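You operate a simulated robot arm through the tools that you are given. There is no shell and no other tool. Be economical: measure what you need, move in short steps, check, and stop when the job is done.

Carry out the task below with a simulated robot arm. There is one attempt and no reset: what you move stays moved.

Task
Take the teal jar and put it on top of the grey zinc drip jug.

It is judged by the outcome, as a careful person would: the job done as asked, and still so three seconds after it is handed in. It fails if anything else is knocked over, pushed out of place, dropped, spilled or broken.

Robot
A 7-joint arm with a two-finger parallel gripper, fixed in place. Base frame: the origin is at the foot of the arm, x ahead of it, y to its left, z up; the work surface is at about z = 0. Units: m, rad, N and s.
With the tool pointing down near the work surface it reaches from about 0.24 to 0.62 m from the base axis. Its first joint turns from -1.152 to 1.152 rad. Payload 2.6 kg.
The TCP is the grasp point between the finger pads, 0.03 m short of the fingertips. In the tool frame z runs along the fingers and y along their closing line. The gripper opens to 0.094 m. The fingers are 0.028 m wide and 0.01 m thick; the gripper's body (0.05 by 0.096 m) begins 0.055 m behind the TCP.
Orientation is that of the tool frame in the base frame, as [roll, pitch, yaw] about the fixed x, y, z axes, in that order (R = Rz(yaw) Ry(pitch) Rx(roll)). With the fingers straight down and closing along the base's y, the tool's x points along the base's -x, its y along +y and its z along -z.

Tools
- The arm moves only by the tool move_arm. Its argument "steps" is a list that holds one entry, the list of rows, each a list of 7 numbers: the gripper command, from -1 (fully open) to 1 (shut), values between in proportion, then the shift along the base's x, y, z in m, then the turn, a rotation vector about the base's x, y, z in degrees. In form: [[[hand, x, y, z, ax, ay, az], ...]]. A call has 1 to 20 rows; each row is the pose to reach, as a shift and turn from the pose commanded when the call began. Rows are played at 5 a second. More than 0.05 m and 0.15 rad between two rows, or a gripper value outside its range, and nothing of the call is played. Where a pose cannot be reached the arm comes as near as it can. A force on the tool above 40 N (or 10 N above the force at the start of the call, whichever is more), or a blocked arm, ends the call early, and 0.2 s more pass. Each finger travels about 0.072 m/s and halts on what it meets, pressing with about 41 N; the grip force reading is that of the motor and also rises with nothing between the fingers. The clock runs only during rows and for 0.2 s after the last one: add rows that repeat a pose to give the fingers time. The reply holds the time, the measured pose of the TCP, the force on the tool along the base axes, the opening and the grip force, in the units named above and with some noise.
- Cameras (640 x 400 px; columns grow to the right, rows downward): "scene" is fixed at [0.0309, 0.4273, 0.5823]; the picture's right is [-0.82, -0.58, 0.00], its down [-0.29, 0.41, -0.86] and it looks along [0.50, -0.71, -0.51] (base axes); focal length 360 px, centre (320, 200). "wrist" rides on the gripper at [0.076, 0.014, -0.102] in the tool frame; the picture's right is [-0.18, 0.98, 0.00], its down [-0.75, -0.14, -0.64] and it looks along [-0.63, -0.12, 0.77] (tool axes); focal length 243 px, centre (320, 200). There is no depth. A picture from a camera that has moved, and an enlarged one, comes with that camera's place and axes in the base frame and with its lens. The place of the scene camera against the robot may be out by one fixed shift of up to 0.012 m in any direction.
- grab_frame(camera): a new picture of that camera. The clock stands still meanwhile.
- zoom(camera, box): a new picture of the part [left, top, right, bottom] of that camera's present view, enlarged. The clock stands still meanwhile.
- close_job(): hands the job in; it is judged then, once.

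Work in short steps. Places have to be worked out from the pictures, the camera data and where the tool is seen: move nearer, look again, correct. Check each grasp and each placing, and mend what went wrong. You have 90 turns and 38 pictures in all, those below and enlarged ones among them. Open the gripper and draw the arm clear of the work before you hand the job in, unless the task says otherwise; then end with one line.

The tools are called after ">>>" as a command line: name --argument value ..., lists and objects as JSON in quotes. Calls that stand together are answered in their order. move_arm: Moves the arm, as the interface text tells. Its arguments: {"type":"object","properties":{"steps":{"type":"array","items":{"type":"array","items":{"type":"array","items":{"type":"number"}}}}},"required":["steps"]} The other tools are called the same way: grab_frame (camera) takes a picture; zoom (camera, box) takes an enlarged picture of a part of a camera's view; close_job () hands the job in.

At the start:

```text
time: 0.0
position: [0.4266, 0.03, 0.3467]
orientation: [3.14, 0.0, 3.141]
wrist_force: [-0.6, 0.7, -0.6]
width: 0.094
grasp_force: 0.1
```

scene: 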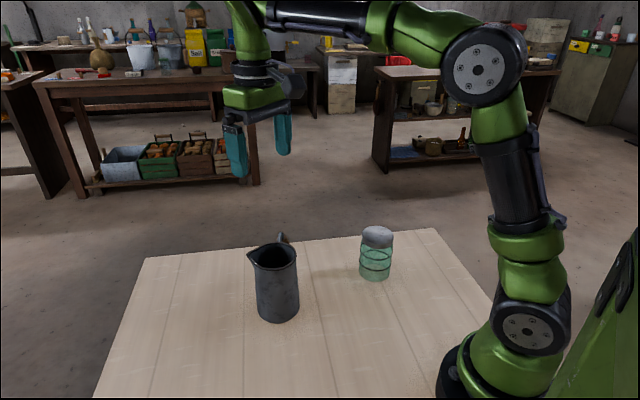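
wrist: 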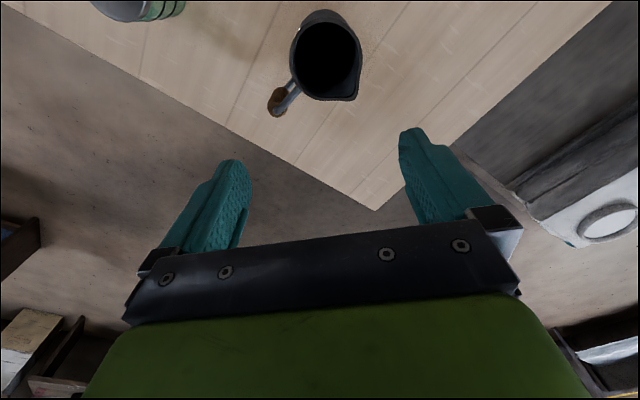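

The jug appears to be near (0.40, 0.045) with its rim at about z 0.16, and the jar near (0.30, -0.17), about 0.11 tall. I'll zoom in on both to get their sizes.

>>> zoom --camera "scene" --box '[220, 210, 420, 335]'

>>> zoom --camera "wrist" --box '[240, 0, 400, 100]'

```text
3.20 times, centred on (320, 272) of scene
camera zoom: at [0.0309, 0.4273, 0.5823], right [-0.82, -0.58, 0.0], down [-0.29, 0.41, -0.86], along [0.5, -0.71, -0.51], focal length 1153 px, centre (320, -32)
```

zoom: 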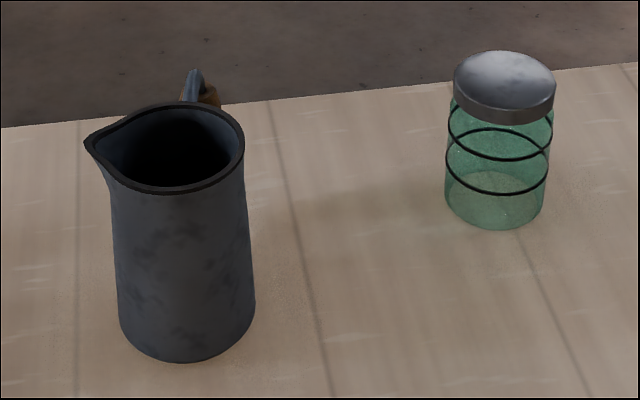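

```text
4.00 times, centred on (320, 50) of wrist
camera zoom: at [0.3497, 0.0451, 0.4492], right [0.18, 0.98, 0.0], down [0.75, -0.14, 0.64], along [0.63, -0.12, -0.77], focal length 970 px, centre (320, 800)
```

zoom: 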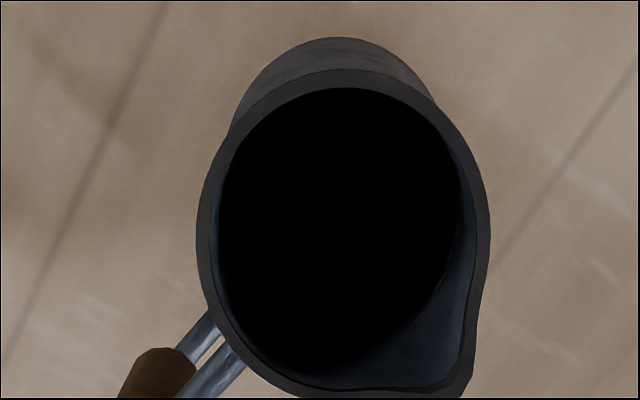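

The jar is about 0.07 m across, close to the jug's mouth, so I need exact sizes. I'll back up to a pose where the wrist camera sees both, then measure again.

>>> move_arm --steps '[[[-1, -0.03, -0.03, 0, 0, 0, 0], [-1, -0.06, -0.06, 0, 0, 0, 0], [-1, -0.085, -0.09, 0, 0, 0, 0], [-1, -0.085, -0.09, 0, 0, 0, 0]]]'

>>> grab_frame --camera "wrist"

```text
time: 1.0
position: [0.3409, -0.0589, 0.3504]
orientation: [3.14, -0.001, 3.141]
wrist_force: [0.2, -0.6, 1.2]
width: 0.094
grasp_force: 0.0
```

```text
33 pictures are left
camera wrist: at [0.2647, -0.0444, 0.4526], right [0.18, 0.98, 0.0], down [0.75, -0.14, 0.64], along [0.63, -0.12, -0.77], focal length 243 px, centre (320, 200)
```

wrist: 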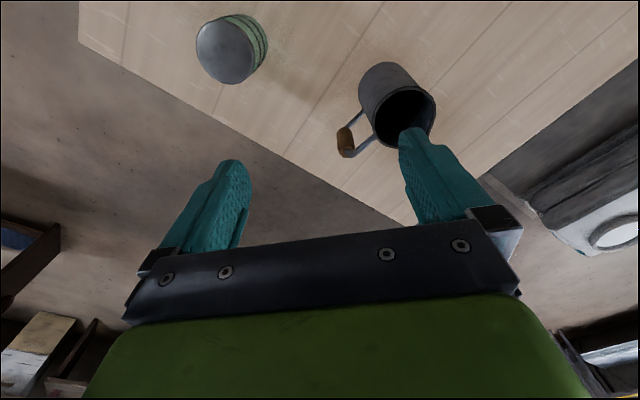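

The jar's lid centre works out at about (0.294, -0.167). I'll move above it at z≈0.22, clear of the lid, and check the alignment.

>>> move_arm --steps '[[[-1, -0.015, -0.04, -0.0, 0, 0, 0], [-1, -0.03, -0.075, -0.02, 0, 0, 0], [-1, -0.046, -0.109, -0.05, 0, 0, 0], [-1, -0.046, -0.109, -0.09, 0, 0, 0], [-1, -0.046, -0.109, -0.13, 0, 0, 0], [-1, -0.046, -0.109, -0.13, 0, 0, 0]]]'

>>> grab_frame --camera "wrist"

>>> grab_frame --camera "scene"

```text
time: 2.4
position: [0.2943, -0.1674, 0.2182]
orientation: [3.141, -0.001, 3.139]
wrist_force: [0.0, -0.9, -0.1]
width: 0.0942
grasp_force: 0.0
```

```text
32 pictures are left
camera wrist: at [0.2179, -0.154, 0.3199], right [0.19, 0.98, 0.0], down [0.75, -0.14, 0.64], along [0.63, -0.12, -0.77], focal length 243 px, centre (320, 200)
```

wrist: 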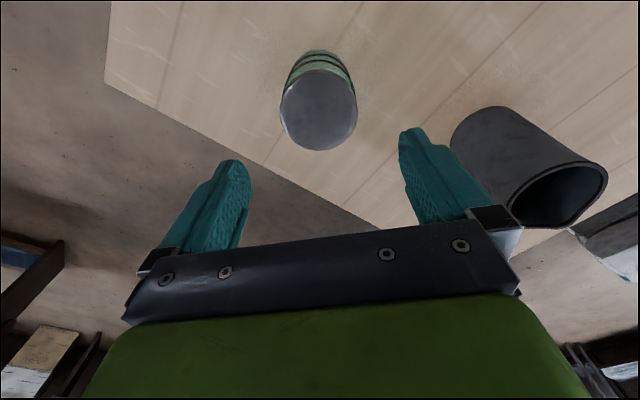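

```text
31 pictures are left
```

scene: 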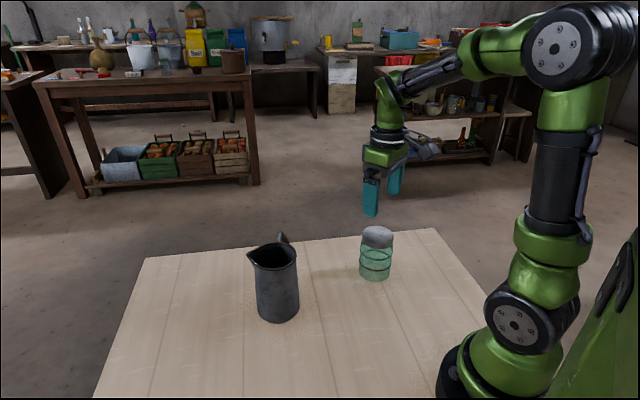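

Triangulating the two wrist views puts the lid centre at (0.295, -0.171) with its top at z≈0.10 and a width of about 0.07. I'll correct y and descend to z≈0.10, where the fingertips straddle the lid, then check before going lower.

>>> move_arm --steps '[[[-1, 0.001, -0.004, -0.03, 0, 0, 0], [-1, 0.001, -0.004, -0.06, 0, 0, 0], [-1, 0.001, -0.004, -0.075, 0, 0, 0], [-1, 0.001, -0.004, -0.075, 0, 0, 0]]]'

>>> grab_frame --camera "wrist"

```text
time: 3.4
position: [0.2944, -0.1717, 0.1406]
orientation: [3.141, 0.0, -3.141]
wrist_force: [0.7, 0.0, -0.4]
width: 0.094
grasp_force: 0.1
```

```text
30 pictures are left
camera wrist: at [0.2189, -0.1583, 0.2427], right [0.18, 0.98, 0.0], down [0.75, -0.14, 0.64], along [0.63, -0.12, -0.77], focal length 243 px, centre (320, 200)
```

wrist: 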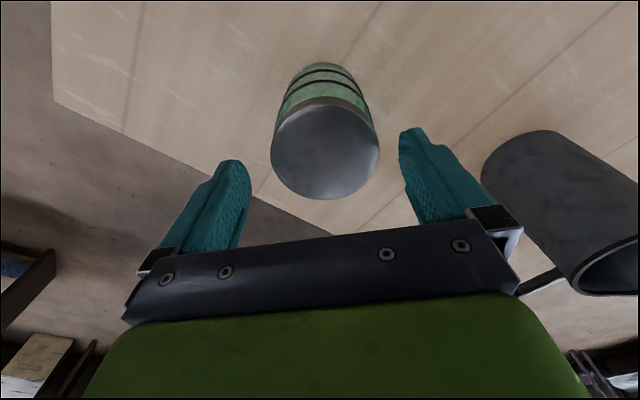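

The alignment is good, with the lid centre at about (0.297, -0.170). I'll shift slightly, descend to z≈0.058 and close.

>>> move_arm --steps '[[[-1, 0.001, 0.001, -0.025, 0, 0, 0], [-1, 0.002, 0.001, -0.05, 0, 0, 0], [-1, 0.002, 0.001, -0.07, 0, 0, 0], [-1, 0.002, 0.001, -0.082, 0, 0, 0], [-1, 0.002, 0.001, -0.082, 0, 0, 0]]]'

>>> grab_frame --camera "scene"

```text
time: 4.6
position: [0.2977, -0.1714, 0.0596]
orientation: [3.142, 0.0, 3.14]
wrist_force: [-0.2, 0.2, -0.6]
width: 0.0942
grasp_force: 0.1
```

```text
29 pictures are left
```

scene: 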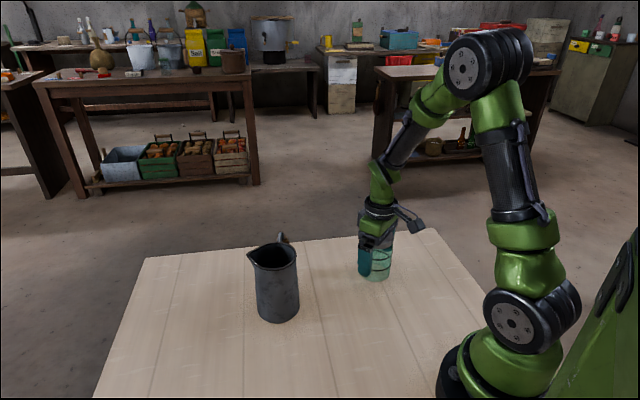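

The fingers straddle the jar with no contact force. I'll close gently in stages.

>>> move_arm --steps '[[[-0.7, 0, 0, 0, 0, 0, 0], [-0.5, 0, 0, 0, 0, 0, 0], [-0.3, 0, 0, 0, 0, 0, 0], [0, 0, 0, 0, 0, 0, 0], [0, 0, 0, 0, 0, 0, 0]]]'

>>> zoom --camera "scene" --box '[330, 200, 450, 290]'

```text
time: 5.8
position: [0.2979, -0.1711, 0.0607]
orientation: [3.14, 0.001, -3.14]
wrist_force: [0.5, 0.8, 0.5]
width: 0.071
grasp_force: 40.5
```

```text
4.44 times, centred on (390, 245) of scene
camera zoom: at [0.0309, 0.4273, 0.5823], right [-0.82, -0.58, 0.0], down [-0.29, 0.41, -0.86], along [0.5, -0.71, -0.51], focal length 1602 px, centre (9, 0)
```

zoom: 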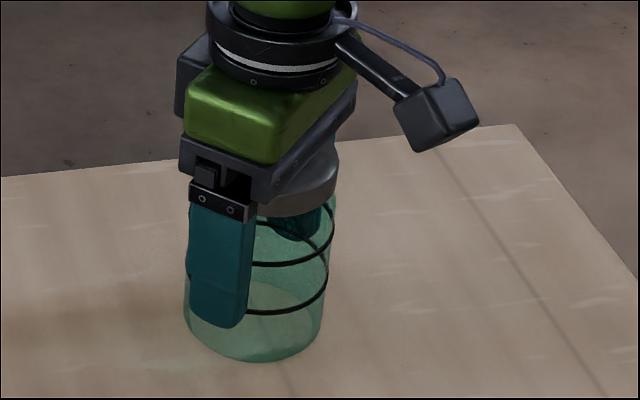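

The grip is firm at an opening of 0.071, which gives the jar's diameter. I'll lift it straight up.

>>> move_arm --steps '[[[0, 0, 0, 0.02, 0, 0, 0], [0, 0, 0, 0.05, 0, 0, 0], [0, 0, 0, 0.09, 0, 0, 0], [0, 0, 0, 0.13, 0, 0, 0], [0, 0, 0, 0.17, 0, 0, 0], [0, 0, 0, 0.21, 0, 0, 0], [0, 0, 0, 0.24, 0, 0, 0], [0, 0, 0, 0.24, 0, 0, 0]]]'

>>> grab_frame --camera "wrist"

>>> grab_frame --camera "scene"

```text
time: 7.6
position: [0.2972, -0.1733, 0.3014]
orientation: [3.14, -0.001, -3.141]
wrist_force: [-0.3, 0.0, -3.7]
width: 0.0671
grasp_force: 40.8
```

```text
27 pictures are left
camera wrist: at [0.2206, -0.159, 0.4036], right [0.18, 0.98, 0.0], down [0.75, -0.14, 0.64], along [0.63, -0.12, -0.77], focal length 243 px, centre (320, 200)
```

wrist: 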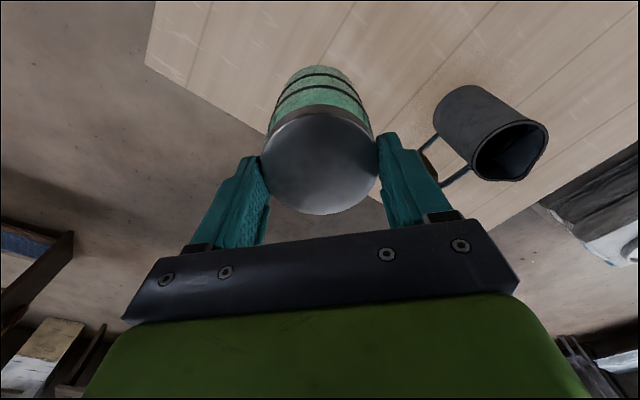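

```text
26 pictures are left
```

scene: 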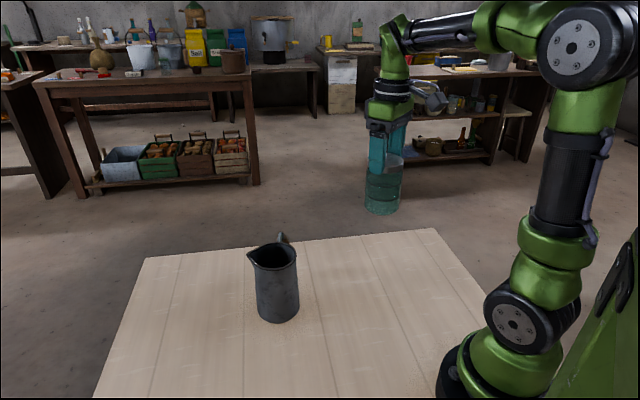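

The jar lifted, but the opening changed from 0.071 to 0.067. I'll check whether it has shifted or is slipping.

>>> zoom --camera "scene" --box '[330, 80, 480, 230]'

>>> move_arm --steps '[[[0.1, 0, 0, 0, 0, 0, 0], [0.1, 0, 0, 0, 0, 0, 0]]]'

>>> zoom --camera "wrist" --box '[400, 60, 560, 200]'

```text
2.67 times, centred on (405, 155) of scene
camera zoom: at [0.0309, 0.4273, 0.5823], right [-0.82, -0.58, 0.0], down [-0.29, 0.41, -0.86], along [0.5, -0.71, -0.51], focal length 961 px, centre (93, 320)
```

zoom: 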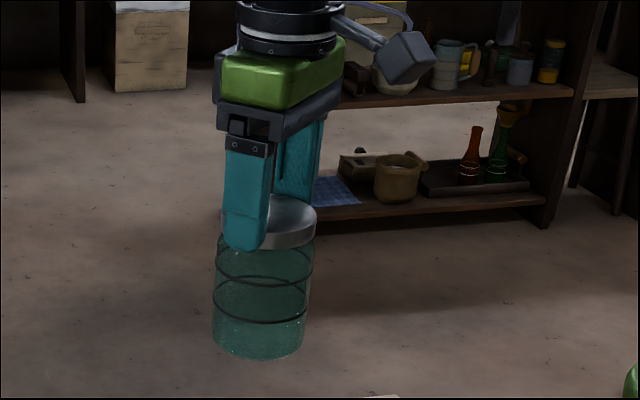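

```text
time: 8.2
position: [0.297, -0.1729, 0.3004]
orientation: [3.141, -0.001, -3.14]
wrist_force: [1.1, 0.0, -2.0]
width: 0.0671
grasp_force: 41.2
```

```text
2.86 times, centred on (480, 130) of wrist
camera zoom: at [0.2207, -0.1591, 0.4032], right [0.18, 0.98, 0.0], down [0.75, -0.14, 0.64], along [0.63, -0.12, -0.77], focal length 693 px, centre (-137, 400)
```

zoom: 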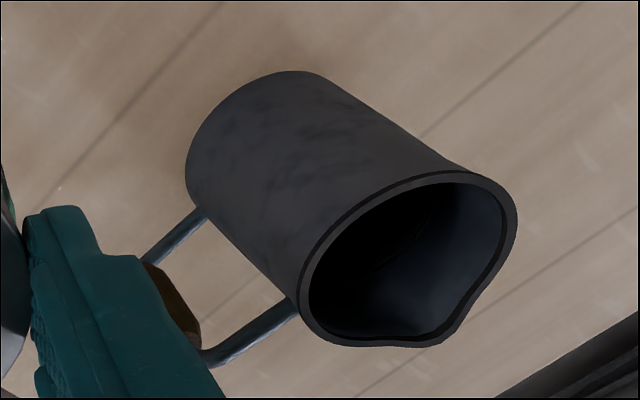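

The jar slipped down and is now held by its lid. I'll see whether it is still slipping.

>>> zoom --camera "scene" --box '[330, 80, 480, 230]'

```text
2.67 times, centred on (405, 155) of scene
camera zoom: at [0.0309, 0.4273, 0.5823], right [-0.82, -0.58, 0.0], down [-0.29, 0.41, -0.86], along [0.5, -0.71, -0.51], focal length 961 px, centre (93, 320)
```

zoom: 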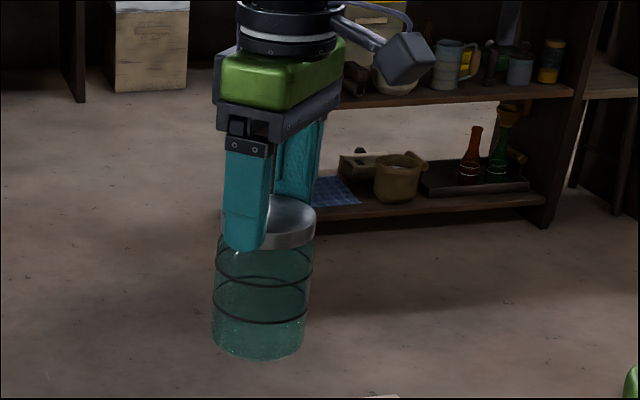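

It is stable now, gripped on the metal lid, so I'll move slowly. Triangulation puts the jug rim at z≈0.132, centred at (0.403, 0.041), with an inner diameter of about 0.074. That is slightly wider than the jar, so I need a close look from above before placing.

>>> move_arm --steps '[[[0.3, 0.002, 0.003, 0.004, 0, 0, 0], [0.3, 0.007, 0.011, 0.01, 0, 0, 0], [0.3, 0.015, 0.024, 0.015, 0, 0, 0], [0.3, 0.025, 0.04, 0.018, 0, 0, 0], [0.3, 0.036, 0.057, 0.018, 0, 0, 0], [0.3, 0.047, 0.075, 0.018, 0, 0, 0], [0.3, 0.058, 0.092, 0.018, 0, 0, 0], [0.3, 0.069, 0.11, 0.018, 0, 0, 0], [0.3, 0.08, 0.127, 0.018, 0, 0, 0], [0.3, 0.091, 0.145, 0.018, 0, 0, 0], [0.3, 0.102, 0.162, 0.018, 0, 0, 0], [0.3, 0.113, 0.179, 0.018, 0, 0, 0], [0.3, 0.121, 0.192, 0.018, 0, 0, 0], [0.3, 0.126, 0.2, 0.018, 0, 0, 0], [0.3, 0.128, 0.203, 0.018, 0, 0, 0], [0.3, 0.128, 0.203, 0.018, 0, 0, 0]]]'

>>> grab_frame --camera "wrist"

>>> grab_frame --camera "scene"

```text
time: 11.6
position: [0.4277, 0.0319, 0.3192]
orientation: [-3.141, -0.001, -3.142]
wrist_force: [0.5, 0.7, -2.8]
width: 0.0671
grasp_force: 41.2
```

```text
22 pictures are left
camera wrist: at [0.3508, 0.0466, 0.4201], right [0.18, 0.98, 0.0], down [0.75, -0.14, 0.64], along [0.63, -0.12, -0.77], focal length 243 px, centre (320, 200)
```

wrist: 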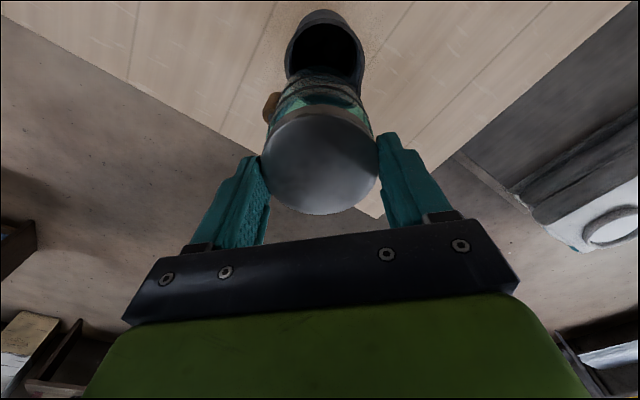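

```text
21 pictures are left
```

scene: 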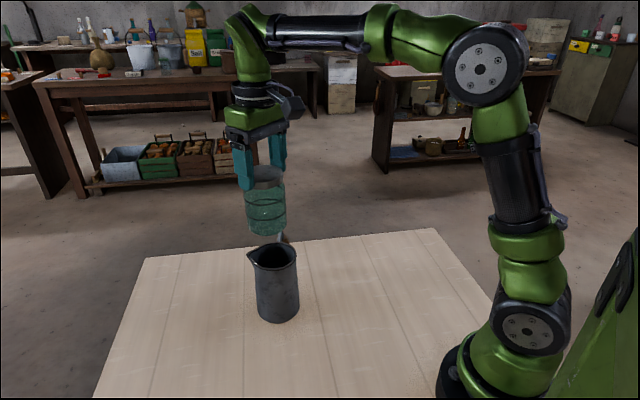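

The hold is steady. The jar hides half the rim from here, so I'll shift sideways for a full view of the mouth.

>>> move_arm --steps '[[[0.3, 0, -0.004, 0, 0, 0, 0], [0.3, 0.002, -0.015, 0, 0, 0, 0], [0.3, 0.004, -0.03, 0, 0, 0, 0], [0.3, 0.006, -0.047, 0, 0, 0, 0], [0.3, 0.008, -0.064, 0, 0, 0, 0], [0.3, 0.01, -0.078, 0, 0, 0, 0], [0.3, 0.01, -0.085, 0, 0, 0, 0], [0.3, 0.01, -0.085, 0, 0, 0, 0]]]'

>>> zoom --camera "wrist" --box '[350, 0, 510, 100]'

```text
time: 13.4
position: [0.4343, -0.0537, 0.3173]
orientation: [3.139, 0.0, 3.141]
wrist_force: [0.7, -0.2, -2.0]
width: 0.0675
grasp_force: 41.5
```

```text
4.00 times, centred on (430, 50) of wrist
camera zoom: at [0.3589, -0.0398, 0.4196], right [0.18, 0.98, 0.0], down [0.75, -0.14, 0.64], along [0.63, -0.12, -0.77], focal length 970 px, centre (-120, 800)
```

zoom: 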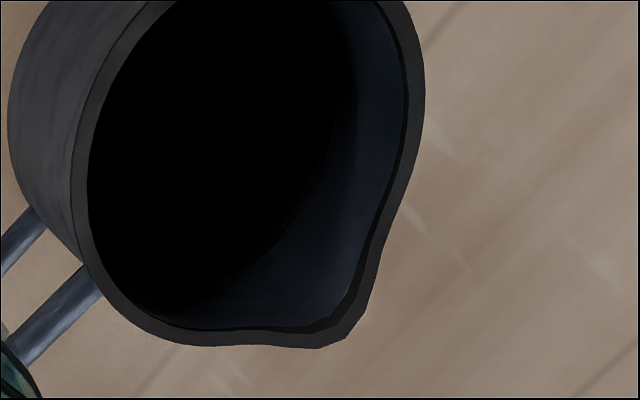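

Fitting a circle to the rim gives an inner radius of about 0.038, an outer radius of about 0.042 and a centre at (0.409, 0.0415). The jar's base radius is only about 0.035, so if I centre it, it drops inside. If I offset it about 0.027 m toward -x, away from the spout and handle, its centre of mass lies over a chord of the rim and it can stand there. I'll go above that spot.

>>> move_arm --steps '[[[0.3, -0.002, 0.004, 0, 0, 0, 0], [0.3, -0.007, 0.013, 0, 0, 0, 0], [0.3, -0.014, 0.027, 0, 0, 0, 0], [0.3, -0.022, 0.042, 0, 0, 0, 0], [0.3, -0.03, 0.057, 0, 0, 0, 0], [0.3, -0.037, 0.071, 0, 0, 0, 0], [0.3, -0.044, 0.083, 0, 0, 0, 0], [0.3, -0.048, 0.091, 0, 0, 0, 0], [0.3, -0.049, 0.094, 0, 0, 0, 0], [0.3, -0.049, 0.094, 0, 0, 0, 0]]]'

>>> zoom --camera "scene" --box '[200, 130, 360, 330]'

>>> zoom --camera "wrist" --box '[220, 0, 420, 220]'

```text
time: 15.6
position: [0.3847, 0.0396, 0.3166]
orientation: [3.142, -0.002, 3.141]
wrist_force: [-0.2, -0.2, -2.7]
width: 0.0673
grasp_force: 40.8
```

```text
2.00 times, centred on (280, 230) of scene
camera zoom: at [0.0309, 0.4273, 0.5823], right [-0.82, -0.58, 0.0], down [-0.29, 0.41, -0.86], along [0.5, -0.71, -0.51], focal length 721 px, centre (400, 140)
```

zoom: 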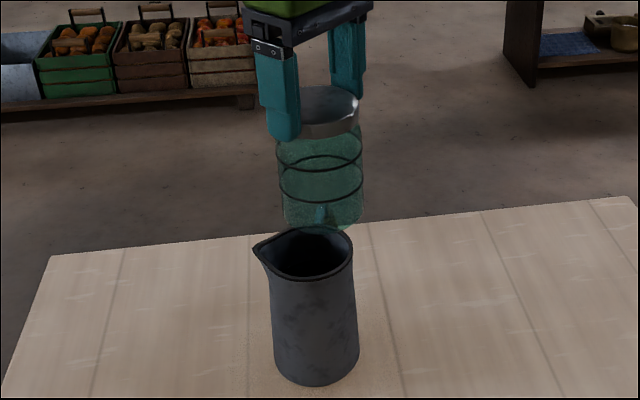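

```text
1.82 times, centred on (320, 110) of wrist
camera zoom: at [0.3095, 0.0546, 0.419], right [0.18, 0.98, 0.0], down [0.75, -0.14, 0.64], along [0.63, -0.12, -0.77], focal length 441 px, centre (320, 364)
```

zoom: 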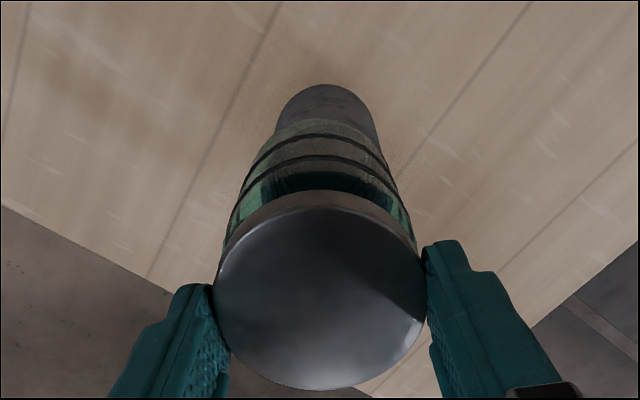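

The jar centre is at about (0.382, 0.041), which is where I want it. Its base is at about z 0.20 and the rim at about 0.132. I'll lower it 0.05 slowly and look again.

>>> move_arm --steps '[[[0.3, 0, 0.001, -0.003, 0, 0, 0], [0.3, 0, 0.001, -0.01, 0, 0, 0], [0.3, 0, 0.001, -0.02, 0, 0, 0], [0.3, 0, 0.001, -0.03, 0, 0, 0], [0.3, 0, 0.001, -0.04, 0, 0, 0], [0.3, 0, 0.001, -0.047, 0, 0, 0], [0.3, 0, 0.001, -0.05, 0, 0, 0], [0.3, 0, 0.001, -0.05, 0, 0, 0]]]'

>>> zoom --camera "scene" --box '[220, 190, 340, 290]'

>>> zoom --camera "wrist" --box '[260, 30, 400, 120]'

```text
time: 17.4
position: [0.3864, 0.0426, 0.2676]
orientation: [3.141, 0.002, -3.141]
wrist_force: [0.6, 0.2, -2.9]
width: 0.0673
grasp_force: 41.1
```

```text
4.00 times, centred on (280, 240) of scene
camera zoom: at [0.0309, 0.4273, 0.5823], right [-0.82, -0.58, 0.0], down [-0.29, 0.41, -0.86], along [0.5, -0.71, -0.51], focal length 1442 px, centre (480, 40)
```

zoom: 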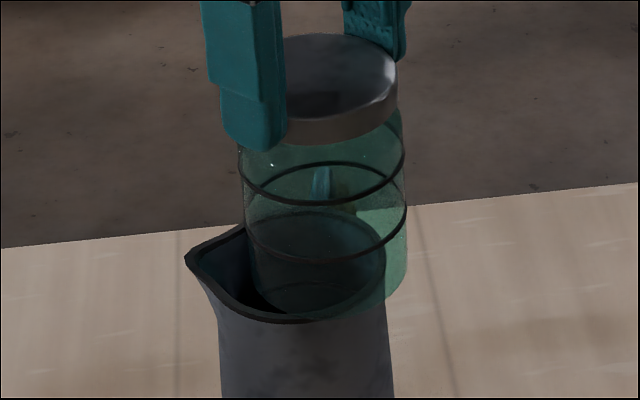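

```text
4.44 times, centred on (330, 75) of wrist
camera zoom: at [0.3103, 0.056, 0.3693], right [0.18, 0.98, 0.0], down [0.75, -0.14, 0.64], along [0.63, -0.12, -0.77], focal length 1078 px, centre (276, 756)
```

zoom: 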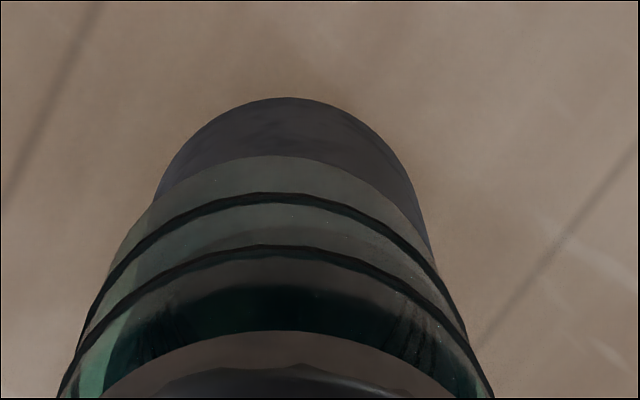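

Cross-checking the lid scale against the gripper reading puts the rim nearer z 0.145, with the mouth's inner radius about 0.036 and the jug centre about (0.404, 0.040). The jar is offset about 0.020 and its base is close to the rim, with no contact force yet. I'll shift 3 mm more toward -x, then descend in small steps watching the force.

>>> move_arm --steps '[[[0.3, 0, 0, 0.003, 0, 0, 0], [0.3, -0.0015, -0.001, 0.003, 0, 0, 0], [0.3, -0.003, -0.002, 0.003, 0, 0, 0], [0.3, -0.003, -0.002, 0, 0, 0, 0], [0.3, -0.003, -0.002, -0.003, 0, 0, 0], [0.3, -0.003, -0.002, -0.003, 0, 0, 0]]]'

>>> move_arm --steps '[[[0.3, 0, 0, -0.002, 0, 0, 0], [0.3, 0, 0, -0.004, 0, 0, 0], [0.3, 0, 0, -0.004, 0, 0, 0]]]'

```text
time: 18.8
position: [0.3843, 0.0402, 0.2633]
orientation: [-3.141, 0.002, 3.139]
wrist_force: [-0.2, -0.8, 3.0]
width: 0.0671
grasp_force: 40.8
```

```text
time: 19.6
position: [0.3843, 0.0403, 0.2643]
orientation: [3.14, 0.006, 3.14]
wrist_force: [-8.2, -3.4, 38.7]
width: 0.0675
grasp_force: 40.7
```

Contact was reached at TCP z≈0.264, and the second step pressed too hard. I'll back off 4 mm to relieve the force and look.

>>> move_arm --steps '[[[0.3, 0, 0, 0.002, 0, 0, 0], [0.3, 0, 0, 0.004, 0, 0, 0], [0.3, 0, 0, 0.004, 0, 0, 0]]]'

>>> zoom --camera "scene" --box '[210, 190, 350, 330]'

>>> zoom --camera "wrist" --box '[260, 30, 400, 120]'

```text
time: 20.4
position: [0.3833, 0.041, 0.265]
orientation: [-3.142, -0.003, -3.141]
wrist_force: [2.8, -0.4, 5.3]
width: 0.0671
grasp_force: 41.3
```

```text
2.86 times, centred on (280, 260) of scene
camera zoom: at [0.0309, 0.4273, 0.5823], right [-0.82, -0.58, 0.0], down [-0.29, 0.41, -0.86], along [0.5, -0.71, -0.51], focal length 1030 px, centre (434, 29)
```

zoom: 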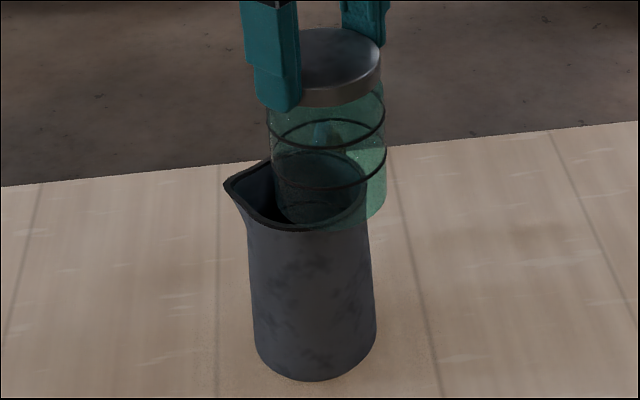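

```text
4.44 times, centred on (330, 75) of wrist
camera zoom: at [0.3079, 0.0547, 0.3667], right [0.18, 0.98, 0.0], down [0.75, -0.14, 0.64], along [0.63, -0.12, -0.77], focal length 1078 px, centre (276, 756)
```

zoom: 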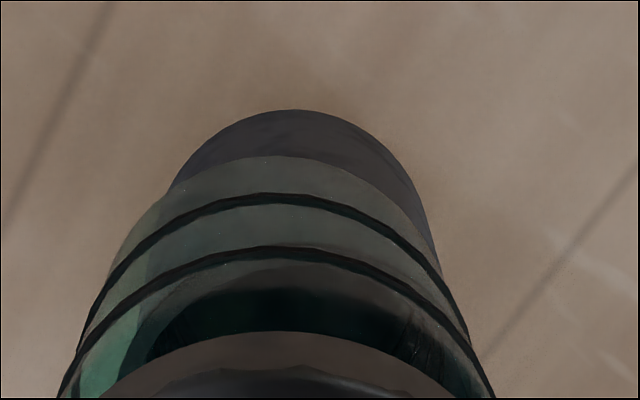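

The jug hasn't moved. Comparing outlines in both views suggests the actual offset is only about 0.015–0.02, and the jar sits about 2 mm low in y. I'll lift 5 mm, shift -8 mm in x and +2 mm in y, and come back down to just above contact.

>>> move_arm --steps '[[[0.3, 0, 0, 0.003, 0, 0, 0], [0.3, 0, 0, 0.006, 0, 0, 0], [0.3, -0.003, 0.001, 0.006, 0, 0, 0], [0.3, -0.006, 0.002, 0.006, 0, 0, 0], [0.3, -0.008, 0.002, 0.006, 0, 0, 0], [0.3, -0.008, 0.002, 0.004, 0, 0, 0], [0.3, -0.008, 0.002, 0.002, 0, 0, 0], [0.3, -0.008, 0.002, 0.002, 0, 0, 0]]]'

>>> zoom --camera "scene" --box '[220, 190, 340, 290]'

```text
time: 22.2
position: [0.3765, 0.0431, 0.2683]
orientation: [-3.141, 0.0, -3.141]
wrist_force: [0.6, 0.7, -2.7]
width: 0.0672
grasp_force: 41.2
```

```text
4.00 times, centred on (280, 240) of scene
camera zoom: at [0.0309, 0.4273, 0.5823], right [-0.82, -0.58, 0.0], down [-0.29, 0.41, -0.86], along [0.5, -0.71, -0.51], focal length 1442 px, centre (480, 40)
```

zoom: 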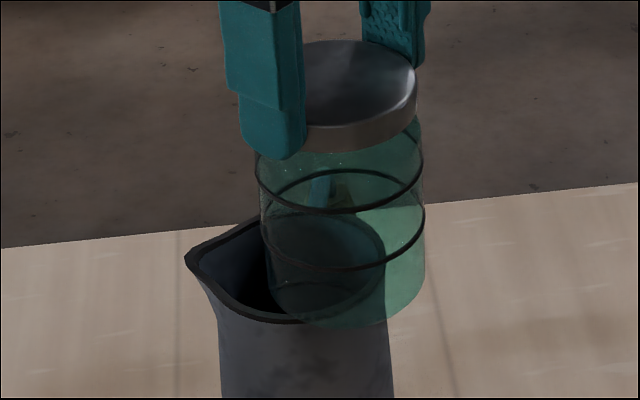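

The offset is now about 0.025, as intended. I'll lower in small increments to contact.

>>> move_arm --steps '[[[0.3, 0, 0, -0.001, 0, 0, 0], [0.3, 0, 0, -0.002, 0, 0, 0], [0.3, 0, 0, -0.002, 0, 0, 0]]]'

```text
time: 23.0
position: [0.3745, 0.0423, 0.2659]
orientation: [-3.141, -0.001, -3.139]
wrist_force: [1.2, 0.5, -3.2]
width: 0.0672
grasp_force: 40.7
```

There's no contact yet, so I'll go 1.5 mm lower.

>>> move_arm --steps '[[[0.3, 0, 0, -0.001, 0, 0, 0], [0.3, 0, 0, -0.0015, 0, 0, 0], [0.3, 0, 0, -0.0015, 0, 0, 0]]]'

```text
time: 23.8
position: [0.3758, 0.0421, 0.2647]
orientation: [-3.141, 0.0, -3.141]
wrist_force: [0.1, -0.7, 2.0]
width: 0.067
grasp_force: 40.5
```

Light contact: about 5 N is carried by the rim. I'll open only slightly and check that the jar stands on its own.

>>> move_arm --steps '[[[-0.42, 0, 0, 0, 0, 0, 0], [-0.44, 0, 0, 0, 0, 0, 0], [-0.45, 0, 0, 0, 0, 0, 0], [-0.46, 0, 0, 0, 0, 0, 0]]]'

>>> zoom --camera "scene" --box '[220, 190, 340, 290]'

```text
time: 24.8
position: [0.3755, 0.0405, 0.2635]
orientation: [3.141, 0.001, 3.141]
wrist_force: [-0.4, -0.9, 0.4]
width: 0.0689
grasp_force: 0.1
```

```text
4.00 times, centred on (280, 240) of scene
camera zoom: at [0.0309, 0.4273, 0.5823], right [-0.82, -0.58, 0.0], down [-0.29, 0.41, -0.86], along [0.5, -0.71, -0.51], focal length 1442 px, centre (480, 40)
```

zoom: 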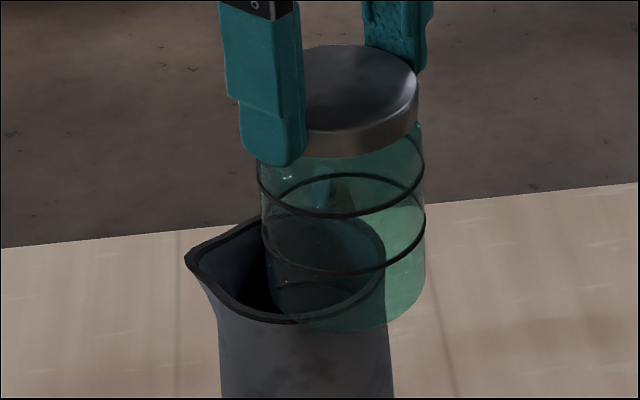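

The grip is free, no force shows, and the jar stands level on the rim. I'll open wider slowly and look again.

>>> move_arm --steps '[[[-0.52, 0, 0, 0, 0, 0, 0], [-0.6, 0, 0, 0, 0, 0, 0], [-0.7, 0, 0, 0, 0, 0, 0], [-0.85, 0, 0, 0, 0, 0, 0], [-1, 0, 0, 0, 0, 0, 0], [-1, 0, 0, 0, 0, 0, 0], [-1, 0, 0, 0, 0, 0, 0]]]'

>>> zoom --camera "scene" --box '[220, 190, 340, 290]'

>>> grab_frame --camera "wrist"

```text
time: 26.4
position: [0.3757, 0.0418, 0.2634]
orientation: [3.142, 0.001, 3.141]
wrist_force: [0.1, 0.8, -0.1]
width: 0.0939
grasp_force: 0.1
```

```text
4.00 times, centred on (280, 240) of scene
camera zoom: at [0.0309, 0.4273, 0.5823], right [-0.82, -0.58, 0.0], down [-0.29, 0.41, -0.86], along [0.5, -0.71, -0.51], focal length 1442 px, centre (480, 40)
```

zoom: 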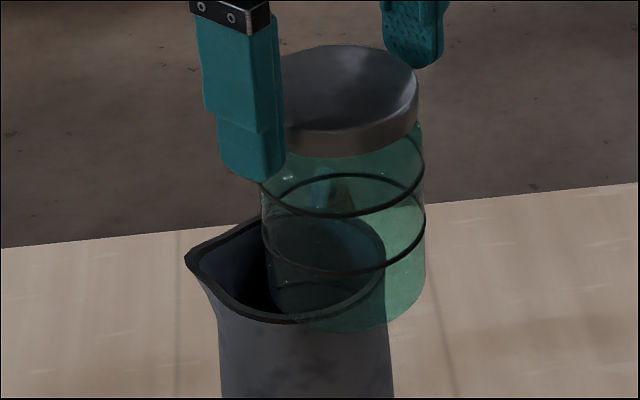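

```text
10 pictures are left
camera wrist: at [0.2996, 0.0559, 0.3664], right [0.18, 0.98, 0.0], down [0.75, -0.14, 0.64], along [0.63, -0.12, -0.77], focal length 243 px, centre (320, 200)
```

wrist: 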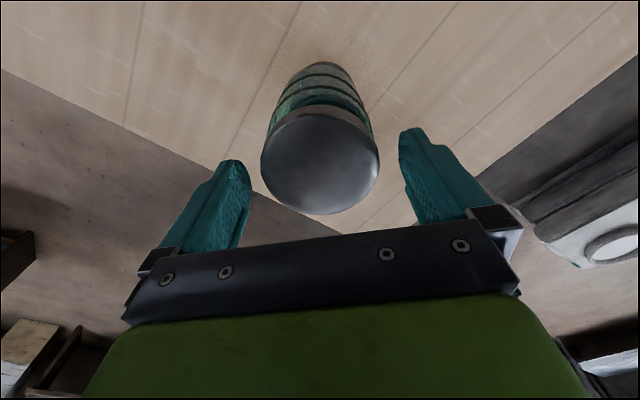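

The jar stands unmoved and clear of both fingers. I'll raise straight up slowly and then draw back.

>>> move_arm --steps '[[[-1, 0, 0, 0.01, 0, 0, 0], [-1, 0, 0, 0.025, 0, 0, 0], [-1, 0, 0, 0.045, 0, 0, 0], [-1, 0, 0, 0.07, 0, 0, 0], [-1, 0, 0, 0.1, 0, 0, 0], [-1, 0, -0.03, 0.12, 0, 0, 0], [-1, 0, -0.07, 0.12, 0, 0, 0], [-1, 0, -0.11, 0.12, 0, 0, 0], [-1, 0, -0.15, 0.12, 0, 0, 0], [-1, 0, -0.15, 0.12, 0, 0, 0], [-1, 0, -0.15, 0.12, 0, 0, 0], [-1, 0, -0.15, 0.12, 0, 0, 0], [-1, 0, -0.15, 0.12, 0, 0, 0], [-1, 0, -0.15, 0.12, 0, 0, 0]]]'

>>> grab_frame --camera "scene"

>>> grab_frame --camera "wrist"

```text
time: 29.4
position: [0.3734, -0.1084, 0.3822]
orientation: [-3.141, -0.002, 3.141]
wrist_force: [-0.1, -0.2, 0.3]
width: 0.094
grasp_force: 0.0
```

```text
9 pictures are left
```

scene: 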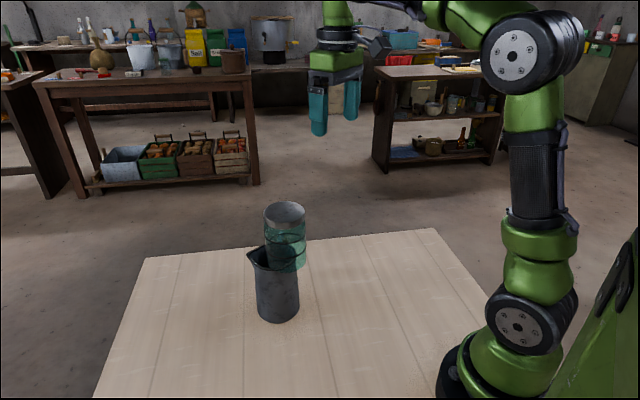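

```text
8 pictures are left
camera wrist: at [0.2968, -0.0944, 0.485], right [0.18, 0.98, 0.0], down [0.75, -0.14, 0.64], along [0.63, -0.12, -0.77], focal length 243 px, centre (320, 200)
```

wrist: 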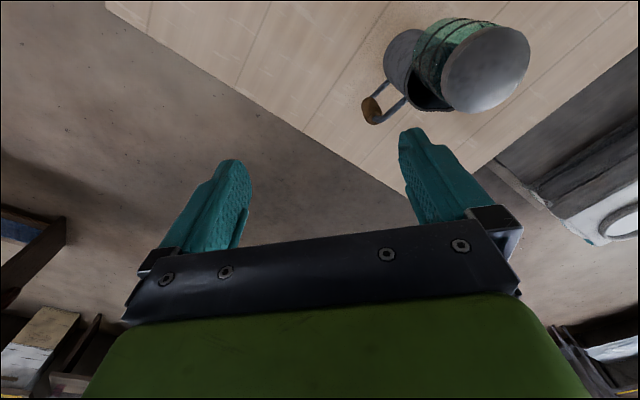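

The jar has stood upright and still on the jug's rim for several seconds since release. The jug hasn't moved and the arm is clear, so I'm handing the job in.

>>> close_job

```text
The job is handed in.
```

The teal jar is standing upright on the rim of the grey zinc jug, set about 25 mm off-centre because the mouth looked slightly wider than the jar's base. It stayed still for over four seconds after release, the jug did not move, and the arm is clear.
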